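You operate a simulated robot arm through the tools that you are given. There is no shell and no other tool.

Carry out the task below with a simulated robot arm. There is one attempt and no reset: what you move stays moved.

JOB
Clamp the grey trim plate, push orange clips into both towers and stick a felt pad on its teal spot.
Fine: clamp it first; spare clips and pads stay where they are.

Only the result counts: the job must be done as asked and must still hold three seconds after the hand-in. Knocking over, shifting, dropping, spilling or breaking anything else fails it.

ROBOT AND FRAMES
A 7-joint arm with a two-finger parallel gripper, fixed in place. Base frame: the origin is on the floor under the middle of its stand, x ahead of it, y to its left, z up; the work surface is at about z = 0.86. Units: m, degrees, N and s.
With the tool pointing down near the work surface it reaches from about 0.4 to 0.9 m from the base axis. Its first joint turns from -143.0 to 143.0 degrees. Payload 3 kg.
The TCP is the grasp point between the finger pads, 0.03 m short of the fingertips. In the tool frame z runs along the fingers and y along their closing line. The gripper opens to 0.094 m. The fingers are 0.028 m wide and 0.01 m thick; the gripper's body (0.05 by 0.096 m) begins 0.055 m behind the TCP.
Orientation is that of the tool frame in the base frame, as a unit quaternion [x, y, z, w]. With the fingers straight down and closing along the base's y, the tool's x points along the base's -x, its y along +y and its z along -z.

CONTROLS
- The arm moves only by the tool apply_moves. Its argument "deltas" is text: rows parted by semicolons, each of 7 numbers parted by spaces: the gripper command, from -1 (fully open) to 1 (shut), values between in proportion, then the shift along the base's x, y, z in m, then the turn, a rotation vector about the base's x, y, z in degrees. In form: claw x y z ax ay az; .... A call has 1 to 20 rows; each row is the pose to reach, as a shift and turn from the pose commanded when the call began. Rows are played at 5 a second. More than 0.05 m and 8.6 degrees between two rows, or a gripper value outside its range, and nothing of the call is played. A pose out of reach is approached as far as the arm can. The call stops where the force on the tool passes 40 N (or 10 N more than at its start, if that is more) or the arm is blocked; 0.2 s more then pass. The fingers move at their own pace (about 0.072 m/s each) and stop on an object; they squeeze with about 23 N. The grip force told is the motor's: it shows also when the fingers shut on nothing. Time passes only in rows, and 0.2 s behind the last, so rows that repeat a pose let the fingers close. The reply holds the time, the measured pose of the TCP, the force on the tool along the base axes, the opening and the grip force, in the units named above and with some noise, with the torque about the TCP (base axes, N m) and any sound that the robot's microphone picked up, and new pictures: "pictures" is both (left out), scene, wrist or none.
- Cameras (640 x 400 px; columns grow to the right, rows downward): "scene" is fixed at [0.2196, 0.4998, 1.4258]; the picture's right is [-0.67, -0.74, 0.00], its down [-0.31, 0.28, -0.91] and it looks along [0.68, -0.61, -0.42] (base axes); focal length 328 px, centre (320, 200). "wrist" rides on the gripper at [0.076, 0.014, -0.103] in the tool frame; the picture's right is [-0.18, 0.98, 0.00], its down [-0.75, -0.14, -0.64] and it looks along [-0.63, -0.12, 0.77] (tool axes); focal length 243 px, centre (320, 200). There is no depth. A picture from a camera that has moved, and an enlarged one, comes with that camera's place and axes in the base frame and with its lens. The place of the scene camera against the robot may be out by one fixed shift of up to 0.012 m in any direction.
- inspect(camera, box): a new picture of the part [left, top, right, bottom] of that camera's present view, enlarged. The clock stands still meanwhile.
- hand_in(): hands the job in; it is judged then, once.

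Nothing tells you positions but the pictures and the camera data. Unless the task says otherwise, let go and move clear before handing in.

The tools are called after "Call:" as a command line: name --argument value ..., lists and objects as JSON in quotes. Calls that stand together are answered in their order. apply_moves: Moves the arm, as the interface text tells. Its arguments: {"type":"object","properties":{"deltas":{"type":"string"},"pictures":{"type":"string","enum":["both","scene","wrist","none"]}},"required":["deltas"]} The other tools are called the same way: inspect (camera, box) takes an enlarged picture of a part of a camera's view; hand_in () hands the job in.

At the start:

```text
clock: 0.0
tcp_pos: [0.5352, -0.1241, 1.2546]
ee_rot: [0.0, 1.0, 0.0, 0.0]
force: [0.1, -0.7, -0.2]
moment: [0.02, 0.01, 0.01]
gripper_width: 0.0942
grasp_force: 0.0
```

scene: 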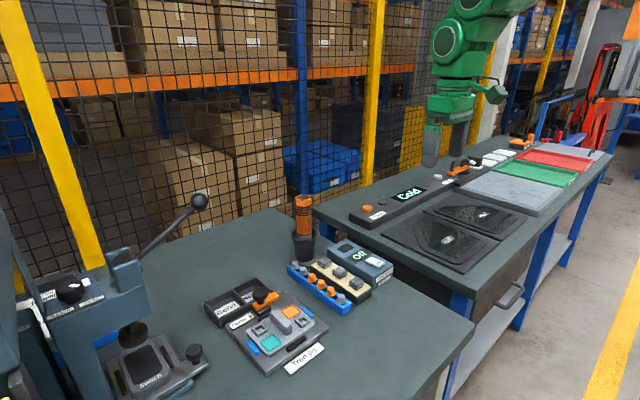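
wrist: 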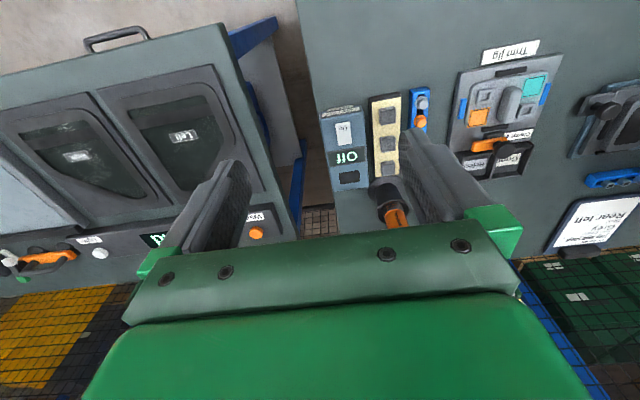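

I see two benches: a left one with a trim jig (grey plate with two towers, teal and orange spots, orange-handled clamp), a clip rack, a pad strip and a press. I'll enlarge the views before moving.

Call:
inspect --camera "scene" --box '[190, 260, 350, 380]'

Call:
inspect --camera "scene" --box '[270, 180, 410, 320]'

Call:
inspect --camera "wrist" --box '[310, 30, 640, 240]'

Call:
inspect --camera "scene" --box '[0, 180, 220, 400]'

```text
3.33 times, centred on (270, 320) of scene
camera zoom: at [0.2196, 0.4998, 1.4258], right [-0.67, -0.74, 0.0], down [-0.31, 0.28, -0.91], along [0.68, -0.61, -0.42], focal length 1094 px, centre (487, -200)
```

zoom: 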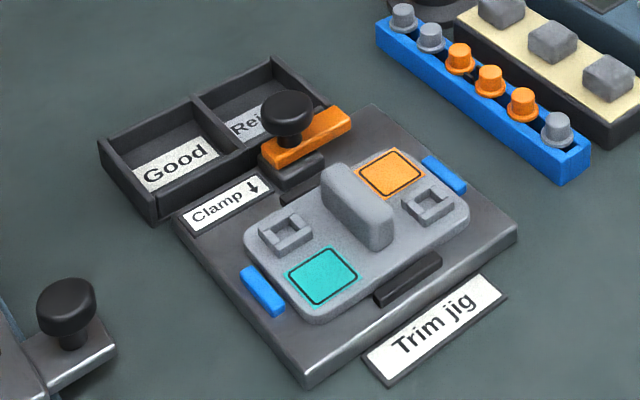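

```text
2.86 times, centred on (340, 250) of scene
camera zoom: at [0.2196, 0.4998, 1.4258], right [-0.67, -0.74, 0.0], down [-0.31, 0.28, -0.91], along [0.68, -0.61, -0.42], focal length 938 px, centre (263, 57)
```

zoom: 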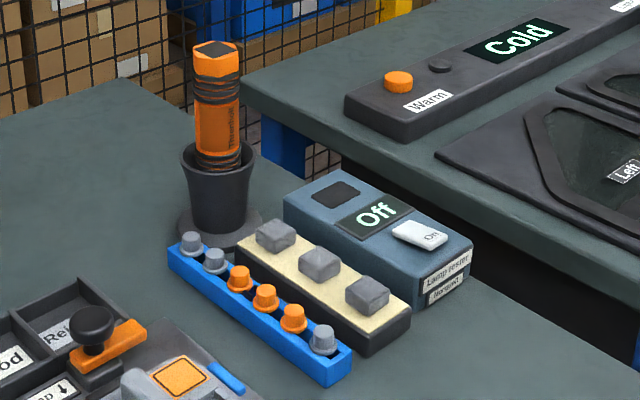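

```text
1.90 times, centred on (475, 135) of wrist
camera zoom: at [0.4586, -0.109, 1.356], right [0.18, 0.98, 0.0], down [0.75, -0.14, 0.64], along [0.63, -0.12, -0.77], focal length 462 px, centre (25, 324)
```

zoom: 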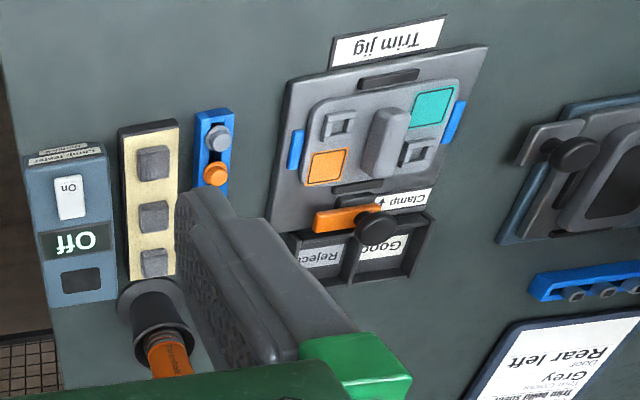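

```text
1.82 times, centred on (110, 290) of scene
camera zoom: at [0.2196, 0.4998, 1.4258], right [-0.67, -0.74, 0.0], down [-0.31, 0.28, -0.91], along [0.68, -0.61, -0.42], focal length 597 px, centre (702, 36)
```

zoom: 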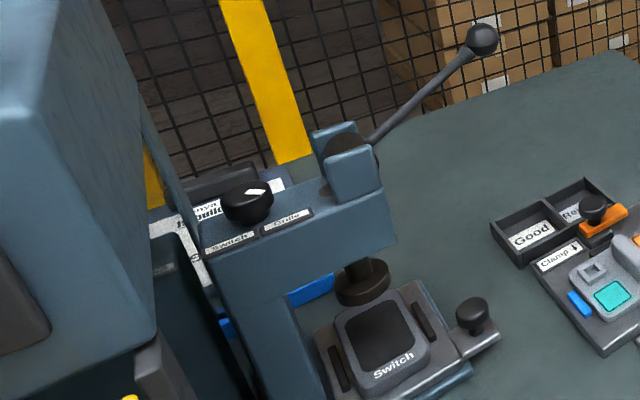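

The jig looks to be around (0.69, 0.20), with the clip rack and the pad strip beside it at smaller y. I'll stay high and move the wrist camera over the jig for a closer look.

Call:
apply_moves --deltas "-1 0 0.04 0 0 0 0; -1 0 0.08 0 0 0 0; -1 0 0.12 0 0 0 0; -1 0 0.16 0 0 0 0; -1 0 0.2 0 0 0 0; -1 0 0.24 0 0 0 0; -1 0 0.28 -0.02 0 0 0; -1 0 0.31 -0.04 0 0 0; -1 0 0.31 -0.06 0 0 0; -1 0 0.31 -0.08 0 0 0"

```text
clock: 2.2
tcp_pos: [0.5348, 0.1857, 1.174]
ee_rot: [0.001, 1.0, 0.0, 0.0]
force: [0.4, 0.0, 0.0]
moment: [0.05, 0.0, -0.03]
gripper_width: 0.0941
grasp_force: 0.0
camera wrist: at [0.4576, 0.201, 1.2756], right [0.19, 0.98, 0.0], down [0.75, -0.14, 0.64], along [0.63, -0.12, -0.77], focal length 243 px, centre (320, 200)
```

scene: 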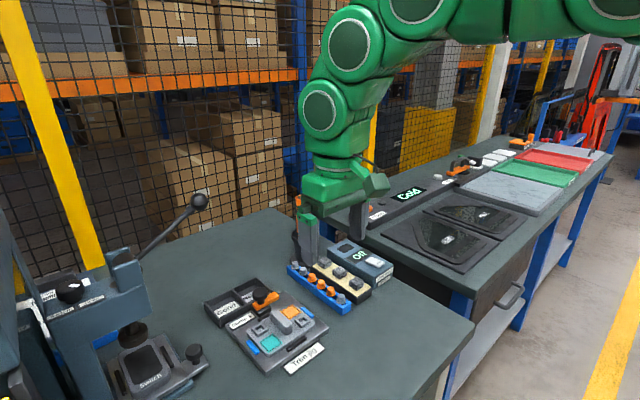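
wrist: 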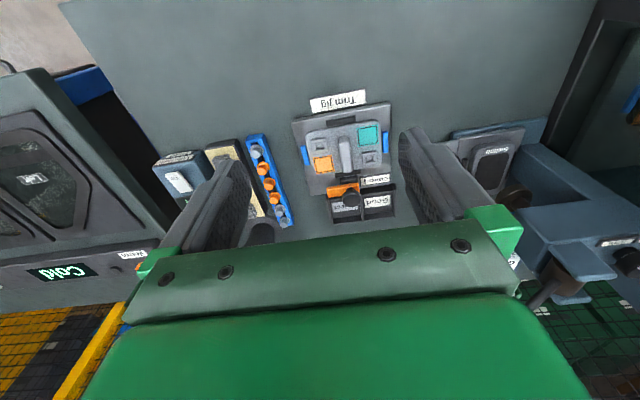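

Call:
inspect --camera "wrist" --box '[280, 80, 410, 230]'

Call:
inspect --camera "wrist" --box '[145, 120, 305, 245]'

Call:
inspect --camera "scene" --box '[225, 270, 305, 330]'

```text
2.67 times, centred on (345, 155) of wrist
camera zoom: at [0.4576, 0.201, 1.2756], right [0.19, 0.98, 0.0], down [0.75, -0.14, 0.64], along [0.63, -0.12, -0.77], focal length 647 px, centre (253, 320)
```

zoom: 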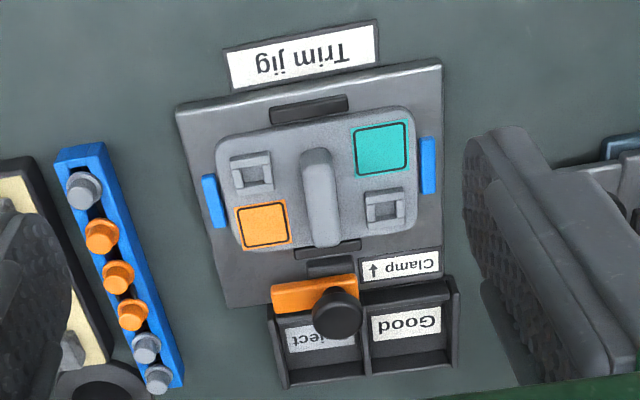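

```text
3.20 times, centred on (225, 182) of wrist
camera zoom: at [0.4576, 0.201, 1.2756], right [0.19, 0.98, 0.0], down [0.75, -0.14, 0.64], along [0.63, -0.12, -0.77], focal length 776 px, centre (624, 256)
```

zoom: 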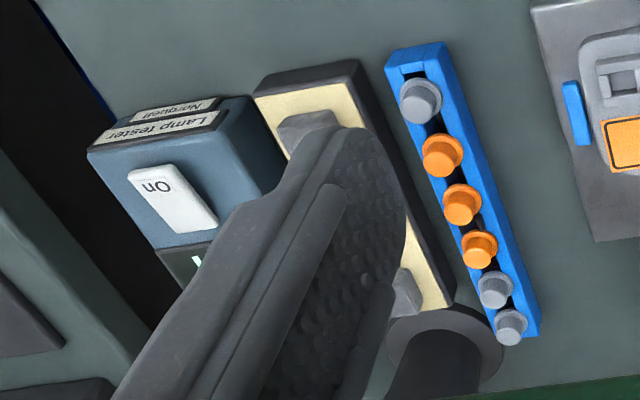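

```text
6.67 times, centred on (265, 300) of scene
camera zoom: at [0.2196, 0.4998, 1.4258], right [-0.67, -0.74, 0.0], down [-0.31, 0.28, -0.91], along [0.68, -0.61, -0.42], focal length 2188 px, centre (687, -467)
```

zoom: 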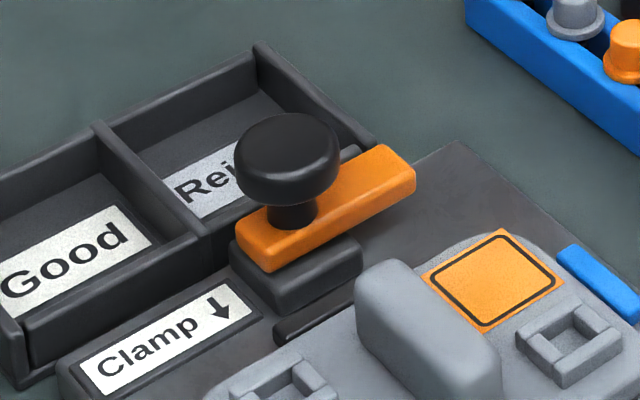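

The clamp has an orange bar with a black knob at its +y end, on a block at the far edge of the plate. Knob top is near (0.745, 0.205, 0.93). I'll lower the camera to see how it moves before touching it.

Call:
apply_moves --deltas "-1 0.03 0.004 -0.035 0 0 0; -1 0.06 0.008 -0.07 0 0 0; -1 0.09 0.012 -0.1 0 0 0; -1 0.11 0.015 -0.13 0 0 0; -1 0.12 0.015 -0.15 0 0 0"

```text
clock: 3.4
tcp_pos: [0.6556, 0.2003, 1.0237]
ee_rot: [0.0, 1.0, -0.001, -0.001]
force: [0.4, 0.5, 1.2]
moment: [0.01, -0.03, 0.02]
gripper_width: 0.094
grasp_force: 0.0
camera wrist: at [0.5789, 0.2162, 1.1251], right [0.18, 0.98, 0.0], down [0.75, -0.14, 0.64], along [0.63, -0.12, -0.77], focal length 243 px, centre (320, 200)
```

scene: 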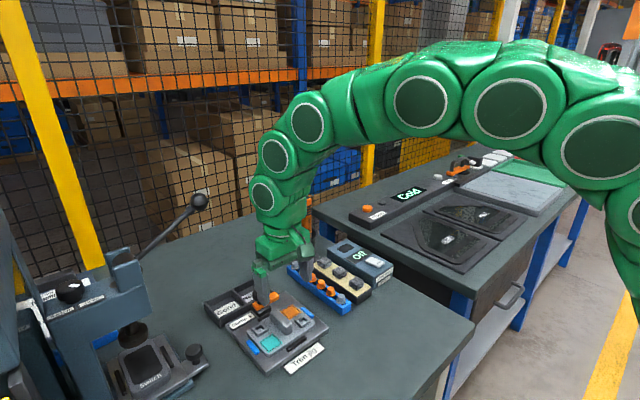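
wrist: 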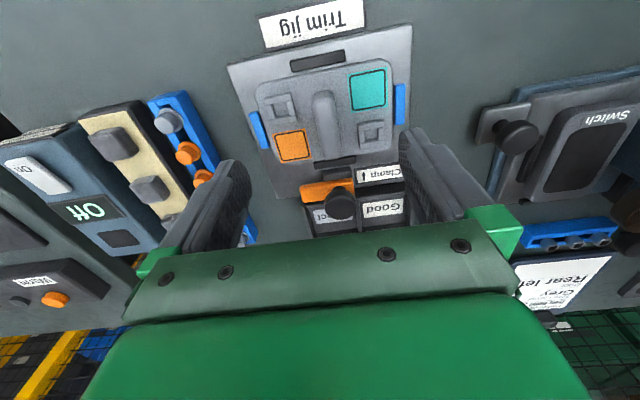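

Call:
inspect --camera "wrist" --box '[285, 140, 415, 240]'

Call:
inspect --camera "wrist" --box '[220, 10, 420, 170]'

Call:
inspect --camera "wrist" --box '[500, 190, 640, 330]'

Call:
inspect --camera "wrist" --box '[0, 70, 260, 250]'

```text
4.00 times, centred on (350, 190) of wrist
camera zoom: at [0.5789, 0.2162, 1.1251], right [0.18, 0.98, 0.0], down [0.75, -0.14, 0.64], along [0.63, -0.12, -0.77], focal length 970 px, centre (200, 240)
```

zoom: 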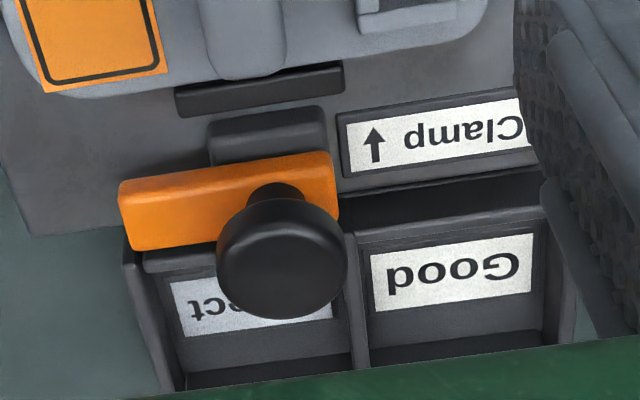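

```text
2.50 times, centred on (320, 90) of wrist
camera zoom: at [0.5789, 0.2162, 1.1251], right [0.18, 0.98, 0.0], down [0.75, -0.14, 0.64], along [0.63, -0.12, -0.77], focal length 606 px, centre (320, 475)
```

zoom: 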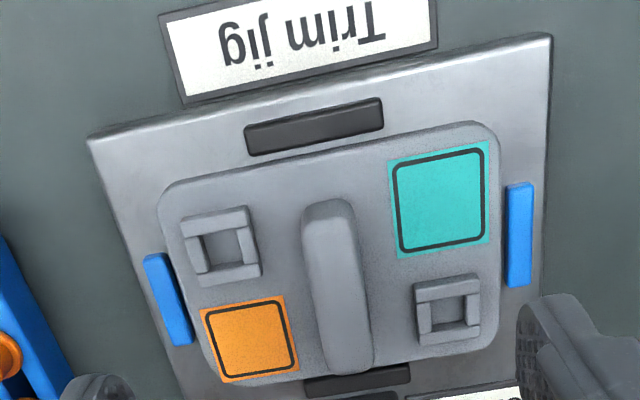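

```text
2.86 times, centred on (570, 260) of wrist
camera zoom: at [0.5789, 0.2162, 1.1251], right [0.18, 0.98, 0.0], down [0.75, -0.14, 0.64], along [0.63, -0.12, -0.77], focal length 693 px, centre (-394, 29)
```

zoom: 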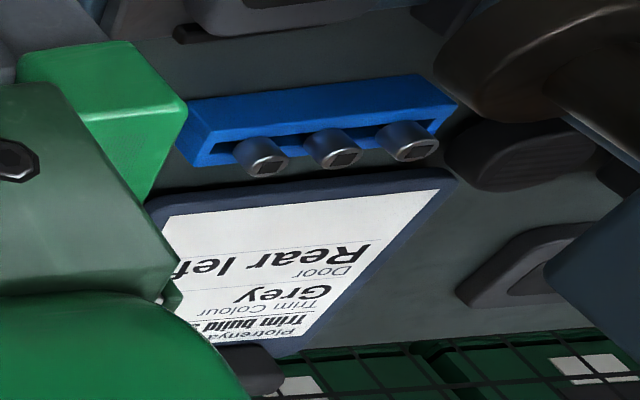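

```text
2.22 times, centred on (130, 160) of wrist
camera zoom: at [0.5789, 0.2162, 1.1251], right [0.18, 0.98, 0.0], down [0.75, -0.14, 0.64], along [0.63, -0.12, -0.77], focal length 539 px, centre (742, 289)
```

zoom: 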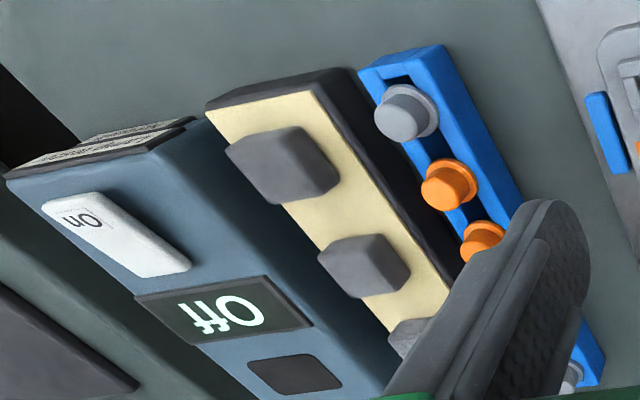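

The orange bar runs from the block, under the knob at about (0.74, 0.206), out to y≈0.165, so it could be a swing clamp. I'll compare it with the similar device on the other bench and look again from the scene camera.

Call:
inspect --camera "scene" --box '[430, 130, 550, 210]'

Call:
inspect --camera "scene" --box '[100, 320, 220, 400]'

Call:
inspect --camera "wrist" --box '[305, 150, 365, 200]'

Call:
inspect --camera "scene" --box '[200, 265, 290, 335]'

```text
5.00 times, centred on (490, 170) of scene
camera zoom: at [0.2196, 0.4998, 1.4258], right [-0.67, -0.74, 0.0], down [-0.31, 0.28, -0.91], along [0.68, -0.61, -0.42], focal length 1641 px, centre (-530, 350)
```

zoom: 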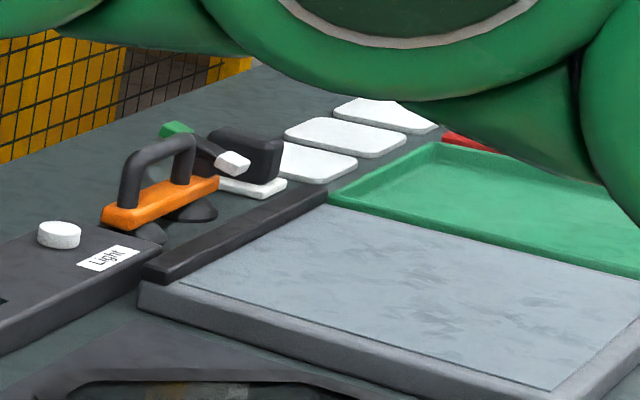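

```text
5.00 times, centred on (160, 360) of scene
camera zoom: at [0.2196, 0.4998, 1.4258], right [-0.67, -0.74, 0.0], down [-0.31, 0.28, -0.91], along [0.68, -0.61, -0.42], focal length 1641 px, centre (1120, -600)
```

zoom: 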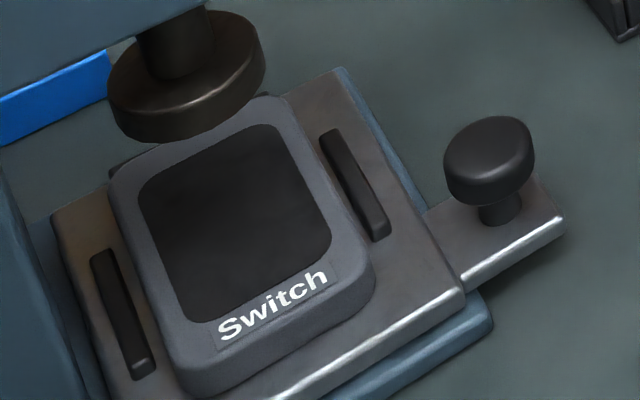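

```text
8.00 times, centred on (335, 175) of wrist
camera zoom: at [0.5789, 0.2162, 1.1251], right [0.18, 0.98, 0.0], down [0.75, -0.14, 0.64], along [0.63, -0.12, -0.77], focal length 1941 px, centre (200, 400)
```

zoom: 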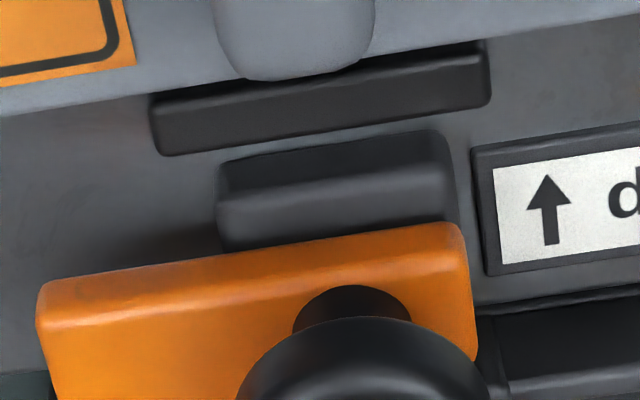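

```text
5.71 times, centred on (245, 300) of scene
camera zoom: at [0.2196, 0.4998, 1.4258], right [-0.67, -0.74, 0.0], down [-0.31, 0.28, -0.91], along [0.68, -0.61, -0.42], focal length 1875 px, centre (749, -371)
```

zoom: 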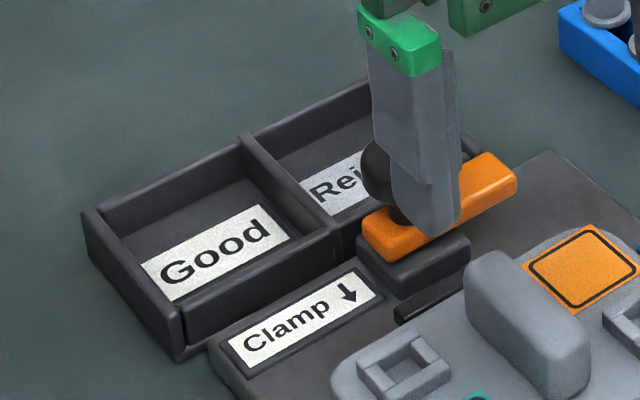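

I take the clamp pivot and knob to be near (0.75, 0.206), knob top at z≈0.92. Next I'll move above the knob at a safe height and check alignment and clearance to the press lever.

Call:
apply_moves --deltas "-1 0.03 0.002 0 0 0 0; -1 0.06 0.004 0 0 0 0; -1 0.094 0.006 0 0 0 0; -1 0.094 0.006 -0.02 0 0 0"

```text
clock: 4.4
tcp_pos: [0.7506, 0.2073, 1.0053]
ee_rot: [0.0, 1.0, -0.001, -0.001]
force: [-0.2, 0.1, -0.6]
moment: [-0.01, 0.0, -0.03]
gripper_width: 0.094
grasp_force: 0.0
camera wrist: at [0.6733, 0.2222, 1.1069], right [0.18, 0.98, 0.0], down [0.75, -0.14, 0.64], along [0.63, -0.12, -0.77], focal length 243 px, centre (320, 200)
```

scene: 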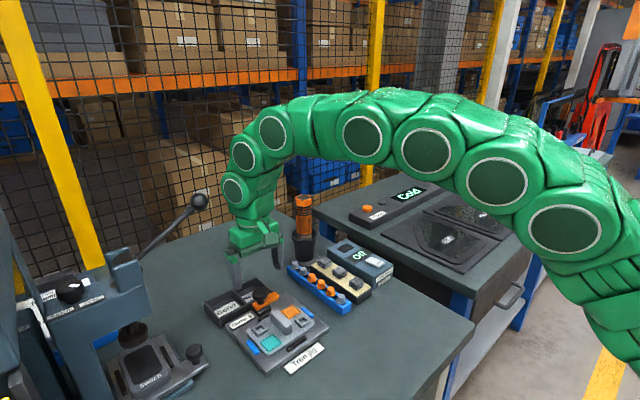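
wrist: 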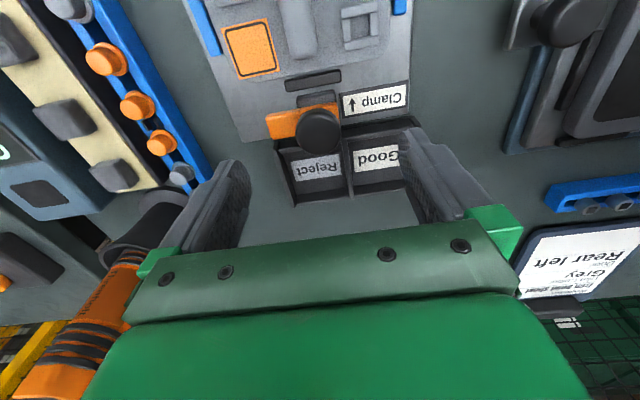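

Call:
inspect --camera "wrist" --box '[250, 50, 410, 170]'

Call:
inspect --camera "scene" --box '[180, 170, 320, 330]'

```text
3.33 times, centred on (330, 110) of wrist
camera zoom: at [0.6733, 0.2222, 1.1069], right [0.18, 0.98, 0.0], down [0.75, -0.14, 0.64], along [0.63, -0.12, -0.77], focal length 809 px, centre (287, 500)
```

zoom: 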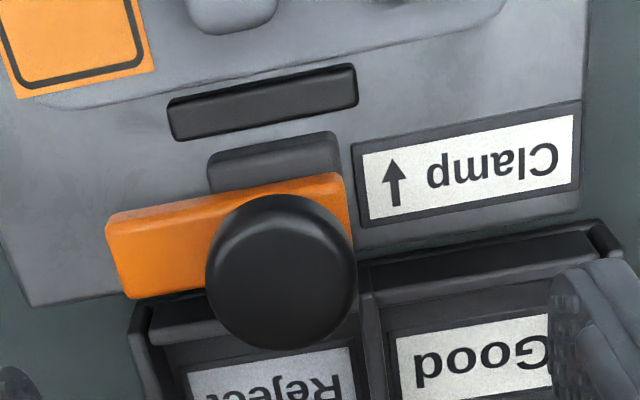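

```text
2.50 times, centred on (250, 250) of scene
camera zoom: at [0.2196, 0.4998, 1.4258], right [-0.67, -0.74, 0.0], down [-0.31, 0.28, -0.91], along [0.68, -0.61, -0.42], focal length 820 px, centre (495, 75)
```

zoom: 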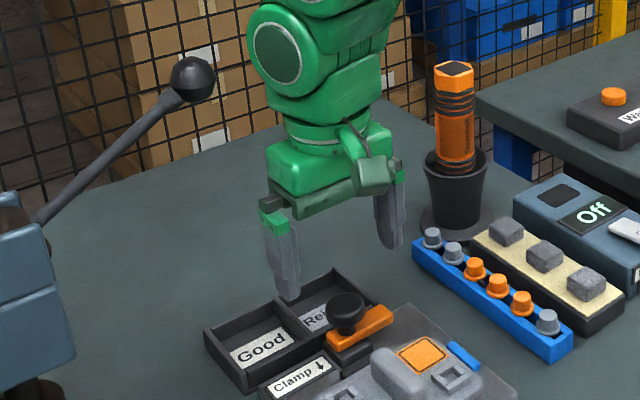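

The knob centre comes out at about (0.7507, 0.206), z 0.913–0.93, diameter about 0.035, with the bar top near 0.90. I'll descend around it and close on it gently, keeping the fingertips above the bar.

Call:
apply_moves --deltas "-1 0 -0.001 -0.03 0 0 0; -1 0 -0.001 -0.05 0 0 0; -1 0 -0.001 -0.06 0 0 0; -1 0 -0.001 -0.066 0 0 0; -1 0 -0.001 -0.066 0 0 0"

```text
clock: 5.6
tcp_pos: [0.7496, 0.2048, 0.9384]
ee_rot: [-0.001, 1.0, 0.0, 0.0]
force: [0.3, 0.1, 0.2]
moment: [0.03, 0.03, 0.04]
gripper_width: 0.0938
grasp_force: 0.0
camera wrist: at [0.6734, 0.2213, 1.0403], right [0.18, 0.98, 0.0], down [0.75, -0.14, 0.64], along [0.63, -0.12, -0.77], focal length 243 px, centre (320, 200)
```

scene: 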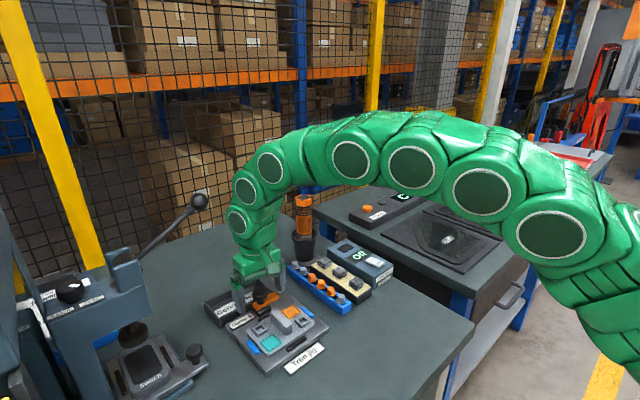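
wrist: 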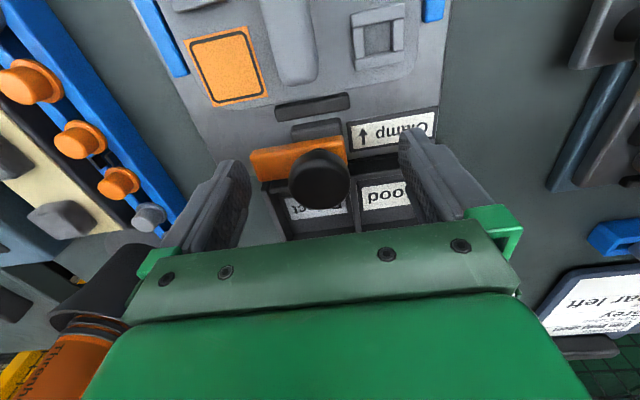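

Call:
apply_moves --deltas "1 0 0 0 0 0 0; 1 0 0 0 0 0 0; 1 0 0 0 0 0 0; 1 0 0 0 0 0 0; 1 0 0 0 0 0 0"

```text
clock: 6.8
tcp_pos: [0.7489, 0.2046, 0.938]
ee_rot: [0.001, 1.0, 0.0, 0.0]
force: [-4.7, -20.5, 1.4]
moment: [-0.32, -0.02, -0.13]
gripper_width: 0.0358
grasp_force: 45.0
camera wrist: at [0.6735, 0.2202, 1.0402], right [0.19, 0.98, 0.0], down [0.75, -0.14, 0.64], along [0.63, -0.12, -0.77], focal length 243 px, centre (320, 200)
```

scene: 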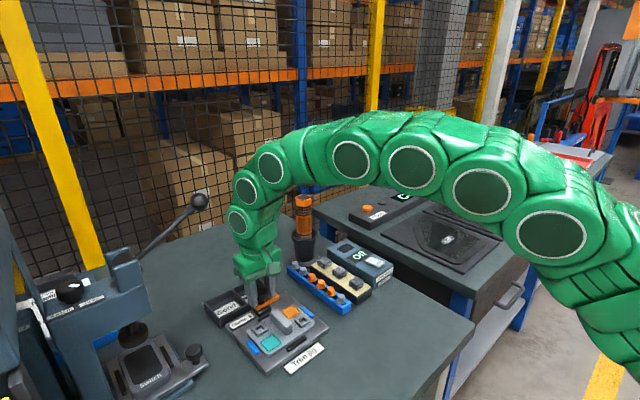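
wrist: 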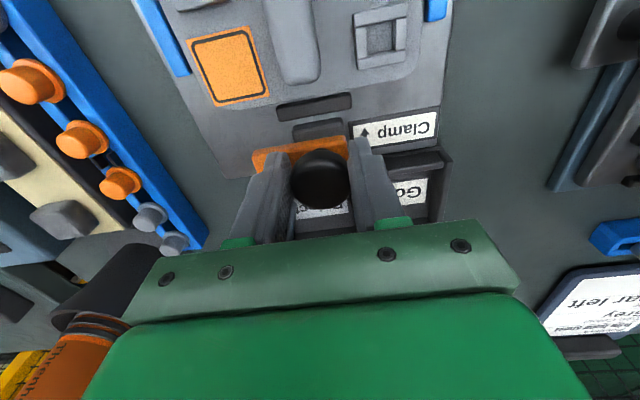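

The knob is gripped (width 0.0358), but there is a 20 N side load toward -y. I'll ease the tool over in y, then try a small twist to find out which way the clamp moves.

Call:
apply_moves --deltas "1 0 -0.001 0 0 0 0; 1 0 -0.001 0 0 0 0" --pictures "none"

```text
clock: 7.4
tcp_pos: [0.7505, 0.2047, 0.9387]
ee_rot: [0.002, 1.0, -0.001, 0.0]
force: [5.1, -16.3, -2.0]
moment: [-0.07, -0.13, -0.12]
gripper_width: 0.0356
grasp_force: 45.2
```

Call:
apply_moves --deltas "1 0 -0.002 0 0 0 0; 1 0 -0.0035 0 0 0 0; 1 0 -0.0035 0 0 0 0" --pictures "none"

```text
clock: 8.4
tcp_pos: [0.75, 0.2049, 0.9383]
ee_rot: [-0.001, 1.0, 0.002, 0.0]
force: [7.7, 5.3, -8.1]
moment: [-0.07, 0.09, -0.09]
gripper_width: 0.0358
grasp_force: 45.2
stopped in row 3: the force on the tool passed its limit at 42 N (the readings are from after the stop); the commanded pose is now the measured one
```

Call:
apply_moves --deltas "1 0 0 0 0 0 -3; 1 0 0 0 0 0 -6; 1 0 0 0 0 0 -6"

```text
clock: 9.2
tcp_pos: [0.7516, 0.2063, 0.9389]
ee_rot: [0.052, 0.999, 0.001, 0.001]
force: [9.5, 16.4, -14.4]
moment: [0.1, -0.38, 0.07]
gripper_width: 0.0355
grasp_force: 45.3
camera wrist: at [0.6749, 0.2278, 1.0401], right [0.28, 0.96, 0.0], down [0.73, -0.22, 0.64], along [0.62, -0.18, -0.77], focal length 243 px, centre (320, 200)
```

scene: 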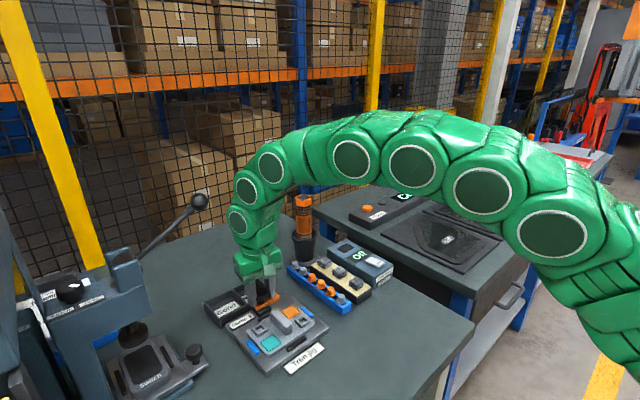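
wrist: 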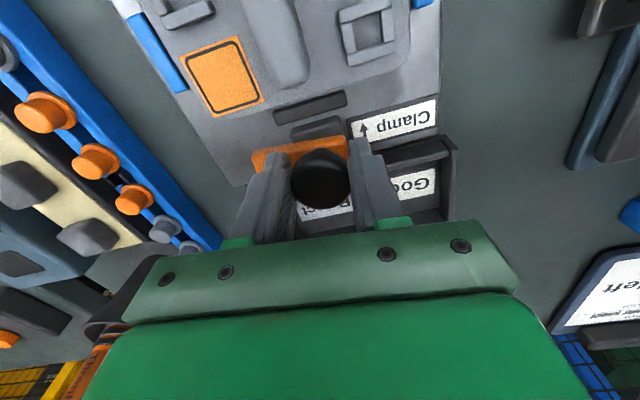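

Call:
inspect --camera "wrist" --box '[230, 70, 390, 190]'

Call:
inspect --camera "scene" --box '[200, 265, 310, 345]'

```text
3.33 times, centred on (310, 130) of wrist
camera zoom: at [0.6749, 0.2278, 1.0401], right [0.28, 0.96, 0.0], down [0.73, -0.22, 0.64], along [0.62, -0.18, -0.77], focal length 809 px, centre (353, 433)
```

zoom: 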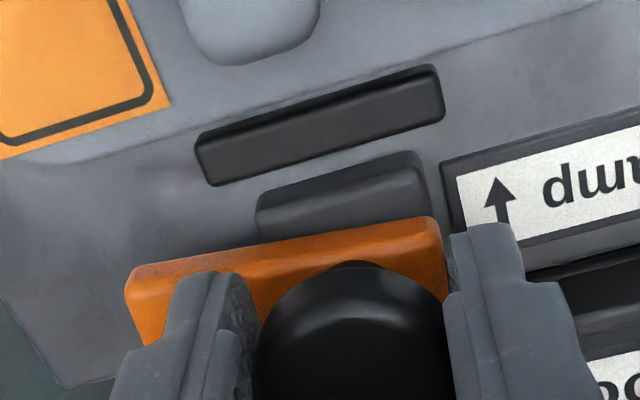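

```text
5.00 times, centred on (255, 305) of scene
camera zoom: at [0.2196, 0.4998, 1.4258], right [-0.67, -0.74, 0.0], down [-0.31, 0.28, -0.91], along [0.68, -0.61, -0.42], focal length 1641 px, centre (645, -325)
```

zoom: 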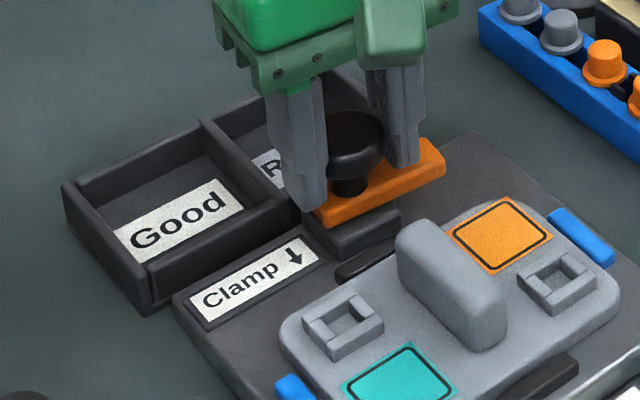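

The bar turned with the knob: its edge is now about 6° off the block's edge, with almost no resistance. So it is a swing clamp, and I'll carry on turning clockwise so the bar swings over the plate, toward the arrow.

Call:
apply_moves --deltas "1 0 0 0 0 0 -7; 1 0 0 0 0 0 -14; 1 0 0 0 0 0 -21; 1 0 0 0 0 0 -28; 1 0 0 0 0 0 -35; 1 0 0 0 0 0 -35"

```text
clock: 9.8
tcp_pos: [0.7514, 0.206, 0.9387]
ee_rot: [0.182, 0.983, 0.001, 0.002]
force: [11.3, 4.7, -9.6]
moment: [-0.05, 0.12, 0.02]
gripper_width: 0.0359
grasp_force: 44.5
stopped in row 3: the force on the tool passed its limit at 42 N (the readings are from after the stop); the commanded pose is now the measured one
camera wrist: at [0.6832, 0.2476, 1.04], right [0.52, 0.85, 0.01], down [0.65, -0.4, 0.64], along [0.55, -0.33, -0.77], focal length 243 px, centre (320, 200)
```

scene: 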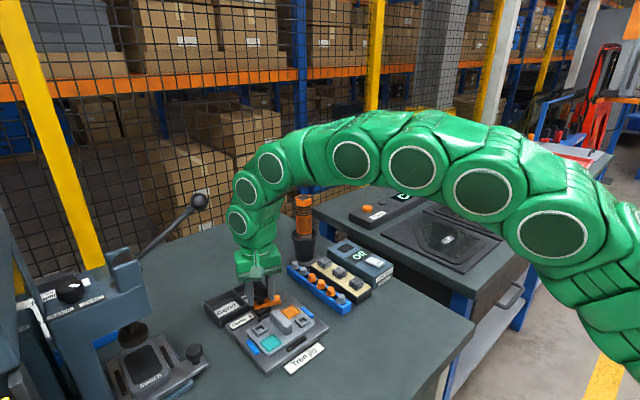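
wrist: 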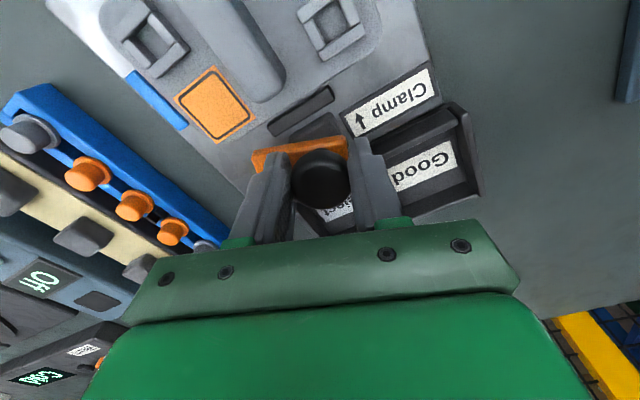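

Call:
apply_moves --deltas "1 0 0 0 0 0 -4; 1 0 0 0 0 0 -8; 1 0 0 0 0 0 -12; 1 0 0 0 0 0 -16; 1 0 0 0 0 0 -20; 1 0 0 0 0 0 -24; 1 0 0 0 0 0 -28; 1 0 0 0 0 0 -32" --pictures "wrist"

```text
clock: 10.8
tcp_pos: [0.7516, 0.208, 0.9381]
ee_rot: [0.296, 0.955, 0.002, 0.003]
force: [13.0, 3.8, -8.5]
moment: [0.07, 0.45, 0.07]
gripper_width: 0.0357
grasp_force: 45.0
stopped in row 4: the force on the tool passed its limit at 41 N (the readings are from after the stop); the commanded pose is now the measured one
camera wrist: at [0.6947, 0.263, 1.04], right [0.71, 0.71, 0.01], down [0.54, -0.54, 0.64], along [0.46, -0.45, -0.76], focal length 243 px, centre (320, 200)
```

wrist: 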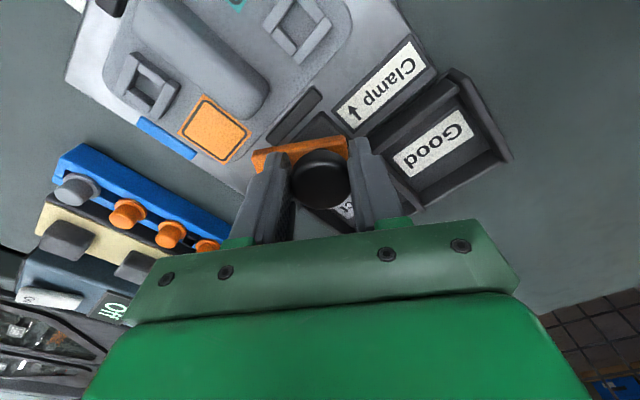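

Call:
apply_moves --deltas "1 0.0007 -0.0005 0 0 0 -4; 1 0.001 -0.001 -0.0005 0 0 -8; 1 0.001 -0.001 -0.0005 0 0 -12; 1 0.001 -0.001 -0.0005 0 0 -16; 1 0.001 -0.001 -0.0005 0 0 -20; 1 0.001 -0.001 -0.0005 0 0 -24; 1 0.001 -0.001 -0.0005 0 0 -28; 1 0.001 -0.001 -0.0005 0 0 -32" --pictures "wrist"

```text
clock: 11.9
tcp_pos: [0.7522, 0.2087, 0.9389]
ee_rot: [0.434, 0.901, 0.004, 0.004]
force: [11.3, 4.4, -6.5]
moment: [-0.48, 0.07, 0.06]
gripper_width: 0.0354
grasp_force: 45.2
stopped in row 5: the force on the tool passed its limit at 42 N (the readings are from after the stop); the commanded pose is now the measured one
camera wrist: at [0.7139, 0.2776, 1.0402], right [0.88, 0.47, 0.01], down [0.35, -0.68, 0.64], along [0.31, -0.56, -0.77], focal length 243 px, centre (320, 200)
```

wrist: 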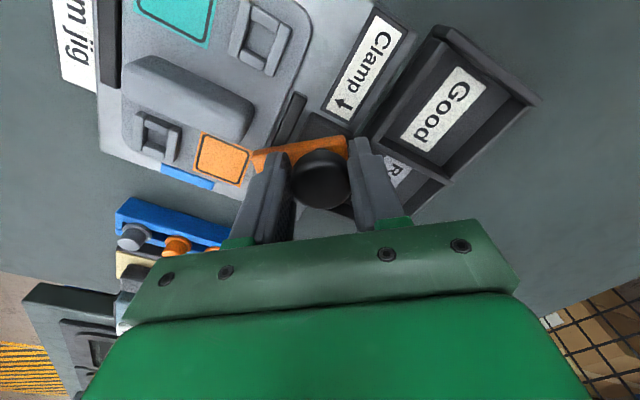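

Call:
apply_moves --deltas "1 0.0005 0 0 0 0 -4; 1 0.0005 -0.0005 0 0 0 -8; 1 0.0005 -0.0005 0 0 0 -12; 1 0.0005 -0.0005 0 0 0 -16; 1 0.0005 -0.0005 0 0 0 -20" --pictures "wrist"

```text
clock: 12.8
tcp_pos: [0.7525, 0.2084, 0.9379]
ee_rot: [0.534, 0.846, 0.005, 0.003]
force: [13.5, 6.5, -10.2]
moment: [-0.32, 0.09, 0.1]
gripper_width: 0.0356
grasp_force: 45.2
stopped in row 4: the force on the tool passed its limit at 42 N (the readings are from after the stop); the commanded pose is now the measured one
camera wrist: at [0.731, 0.2847, 1.0403], right [0.97, 0.26, 0.01], down [0.19, -0.74, 0.64], along [0.17, -0.62, -0.77], focal length 243 px, centre (320, 200)
```

wrist: 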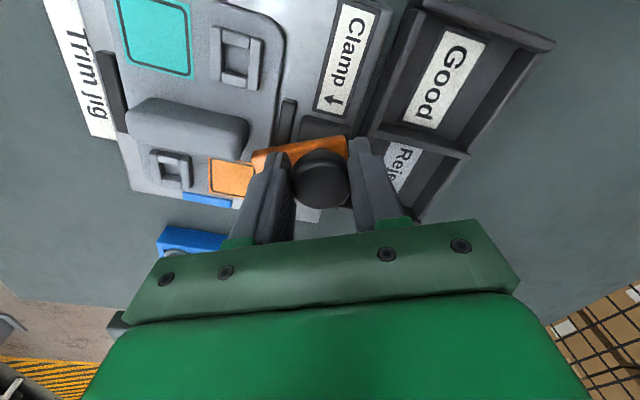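

Call:
apply_moves --deltas "1 0.0005 0 0 0 0 -4; 1 0.0005 -0.0005 0 0 0 -8; 1 0.0005 -0.0005 0 0 0 -12; 1 0.0005 -0.0005 0 0 0 -16" --pictures "both"

```text
clock: 13.6
tcp_pos: [0.7543, 0.2092, 0.9386]
ee_rot: [0.611, 0.792, 0.006, 0.005]
force: [14.9, 7.1, -10.3]
moment: [-0.32, 0.13, 0.08]
gripper_width: 0.0356
grasp_force: 45.1
stopped in row 3: the force on the tool passed its limit at 42 N (the readings are from after the stop); the commanded pose is now the measured one
camera wrist: at [0.746, 0.2875, 1.0405], right [1.0, 0.07, 0.01], down [0.05, -0.77, 0.64], along [0.06, -0.64, -0.77], focal length 243 px, centre (320, 200)
```

scene: 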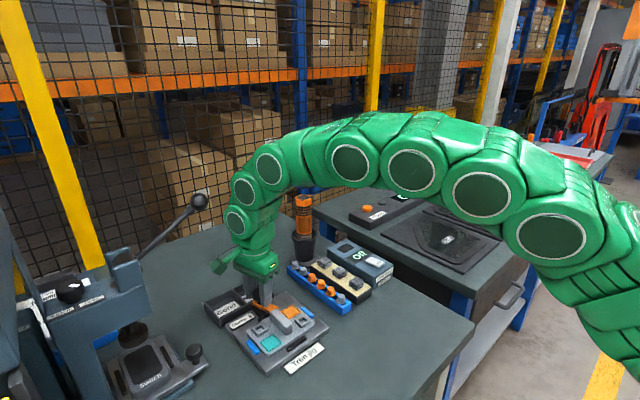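
wrist: 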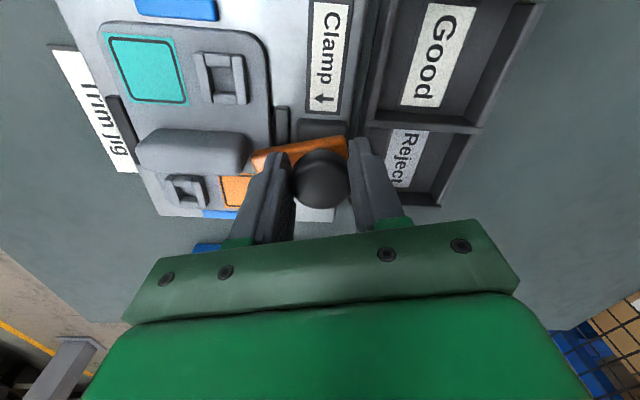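

Call:
inspect --camera "wrist" --box '[210, 80, 370, 200]'

Call:
inspect --camera "scene" --box '[220, 260, 320, 340]'

```text
3.33 times, centred on (290, 140) of wrist
camera zoom: at [0.746, 0.2875, 1.0405], right [1.0, 0.07, 0.01], down [0.05, -0.77, 0.64], along [0.06, -0.64, -0.77], focal length 809 px, centre (420, 400)
```

zoom: 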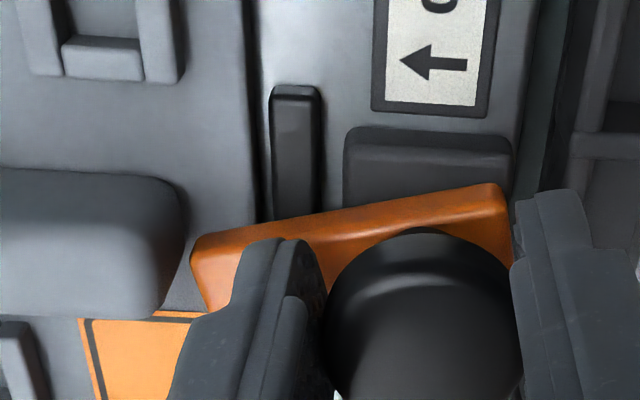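

```text
5.00 times, centred on (270, 300) of scene
camera zoom: at [0.2196, 0.4998, 1.4258], right [-0.67, -0.74, 0.0], down [-0.31, 0.28, -0.91], along [0.68, -0.61, -0.42], focal length 1641 px, centre (570, -300)
```

zoom: 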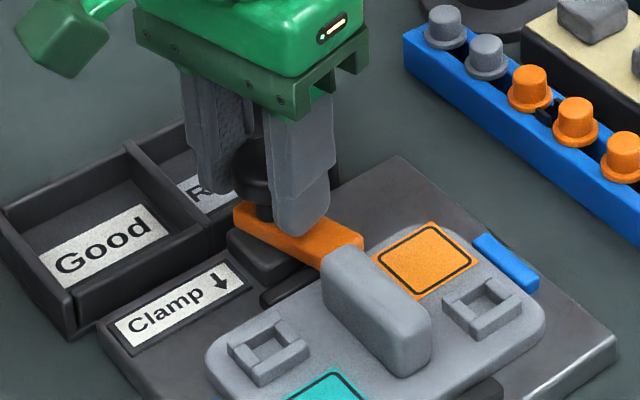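

The bar is now about 75° round and reaching over the plate edge beside the rib. I'll finish the last 15°.

Call:
apply_moves --deltas "1 0.0005 0 0 0 0 -4; 1 0.0005 -0.0005 0 0 0 -8; 1 0.0005 -0.0005 0 0 0 -12; 1 0.0005 -0.0005 0 0 0 -15; 1 0.0005 -0.0005 0 0 0 -15" --pictures "both"

```text
clock: 14.4
tcp_pos: [0.7543, 0.21, 0.94]
ee_rot: [0.685, 0.729, 0.006, 0.005]
force: [16.2, 5.0, -9.7]
moment: [-0.17, 0.24, 0.08]
gripper_width: 0.0354
grasp_force: 44.8
stopped in row 3: the force on the tool passed its limit at 42 N (the readings are from after the stop); the commanded pose is now the measured one
camera wrist: at [0.7616, 0.2875, 1.0406], right [0.99, -0.12, 0.02], down [-0.1, -0.76, 0.64], along [-0.06, -0.64, -0.77], focal length 243 px, centre (320, 200)
```

scene: 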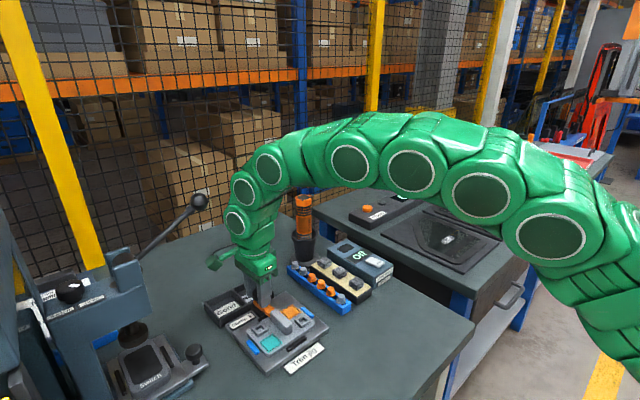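
wrist: 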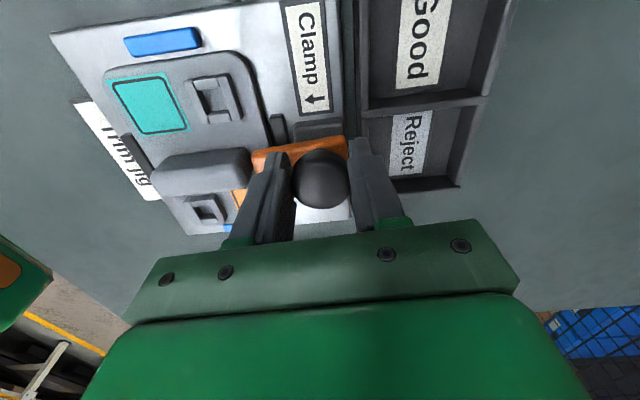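

Call:
inspect --camera "wrist" --box '[210, 80, 370, 200]'

Call:
apply_moves --deltas "1 0 0 0 0 0 -4; 1 0 0 0 0 0 -6; 1 0 0 0 0 0 -6" --pictures "both"

```text
3.33 times, centred on (290, 140) of wrist
camera zoom: at [0.7616, 0.2875, 1.0406], right [0.99, -0.12, 0.02], down [-0.1, -0.76, 0.64], along [-0.06, -0.64, -0.77], focal length 809 px, centre (420, 400)
```

zoom: 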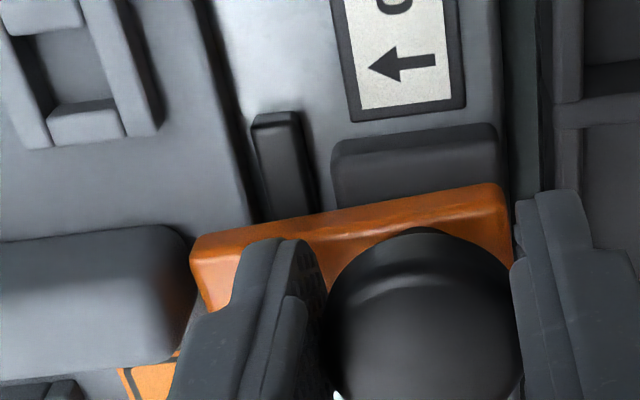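

```text
clock: 15.2
tcp_pos: [0.7545, 0.209, 0.9383]
ee_rot: [0.721, 0.692, 0.005, 0.006]
force: [18.7, 4.3, -9.1]
moment: [-0.15, 0.28, 0.46]
gripper_width: 0.0361
grasp_force: 44.9
stopped in row 3: the force on the tool passed its limit at 41 N (the readings are from after the stop); the commanded pose is now the measured one
camera wrist: at [0.7699, 0.2866, 1.0408], right [0.97, -0.22, 0.02], down [-0.18, -0.75, 0.64], along [-0.13, -0.63, -0.77], focal length 243 px, centre (320, 200)
```

scene: 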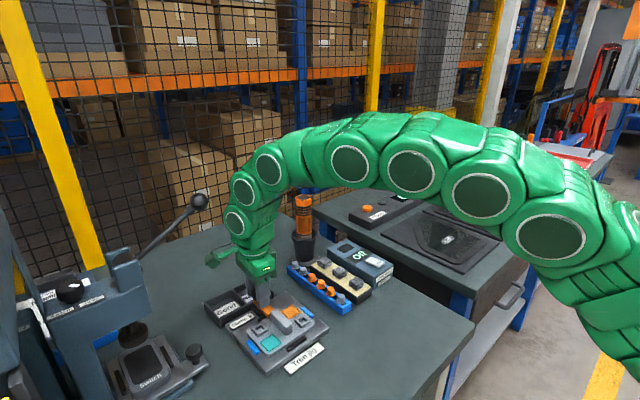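
wrist: 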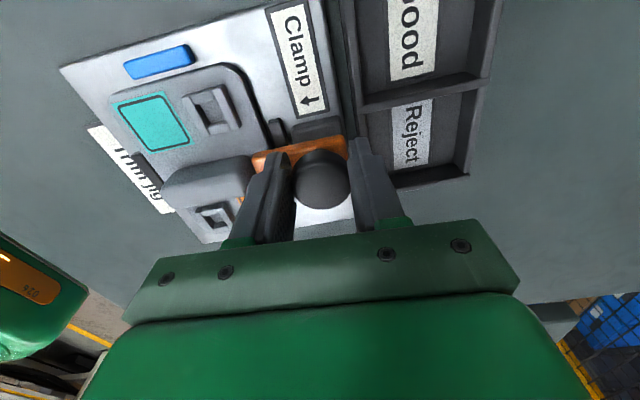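

Call:
inspect --camera "wrist" --box '[210, 80, 370, 200]'

Call:
apply_moves --deltas "1 0 0 0 0 0 -3; 1 0 0 0 0 0 -3" --pictures "none"

```text
3.33 times, centred on (290, 140) of wrist
camera zoom: at [0.7699, 0.2866, 1.0408], right [0.97, -0.22, 0.02], down [-0.18, -0.75, 0.64], along [-0.13, -0.63, -0.77], focal length 809 px, centre (420, 400)
```

zoom: 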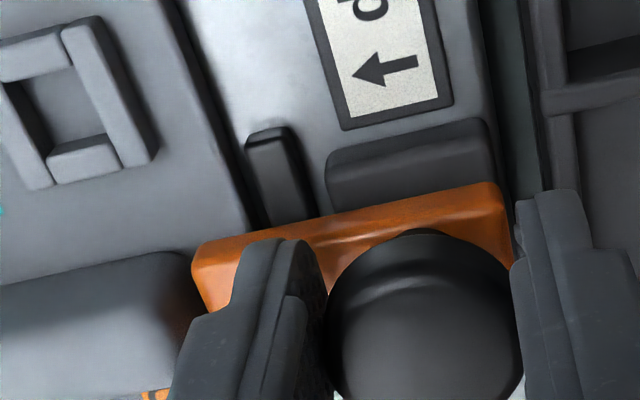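

```text
clock: 15.8
tcp_pos: [0.7558, 0.2102, 0.9389]
ee_rot: [0.739, 0.673, 0.006, 0.007]
force: [28.1, 9.0, -10.9]
moment: [0.16, 0.05, 0.62]
gripper_width: 0.0358
grasp_force: 45.7
```

The twist now meets a firm end stop (0.6 N m), and the bar lies along x with its tip over the plate edge. I'll open just enough to free the knob, then rise.

Call:
apply_moves --deltas "0 0 0 0 0 0 0; -0.05 0 0 0 0 0 0; -0.05 0 0 0 0 0 0; -0.05 0 0 0.02 0 0 0; -0.05 0 0 0.04 0 0 0; -0.05 0 0 0.07 0 0 0; -0.05 0 0 0.1 0 0 0; -0.05 0 0 0.12 0 0 0" --pictures "both"

```text
clock: 17.6
tcp_pos: [0.7538, 0.2092, 1.0477]
ee_rot: [0.739, 0.674, -0.003, 0.004]
force: [1.9, -4.0, -13.9]
moment: [-0.75, 0.4, -0.25]
gripper_width: 0.0494
grasp_force: 0.1
stopped in row 8: the force on the tool passed its limit at 62 N (the readings are from after the stop); the commanded pose is now the measured one
camera wrist: at [0.773, 0.2848, 1.1487], right [0.96, -0.27, 0.01], down [-0.21, -0.73, 0.65], along [-0.17, -0.63, -0.76], focal length 243 px, centre (320, 200)
```

scene: 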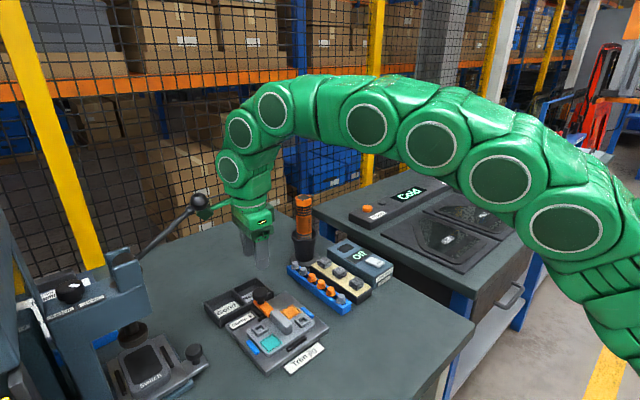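
wrist: 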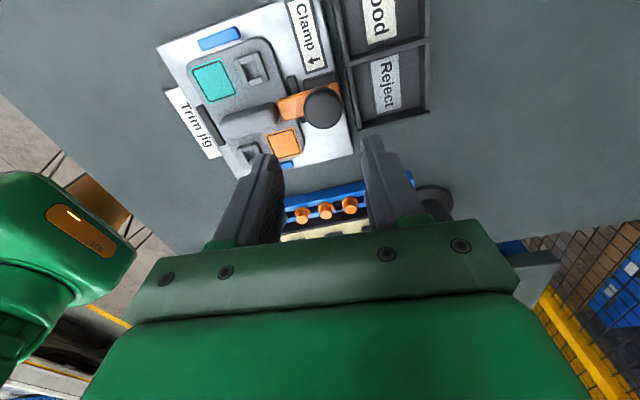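

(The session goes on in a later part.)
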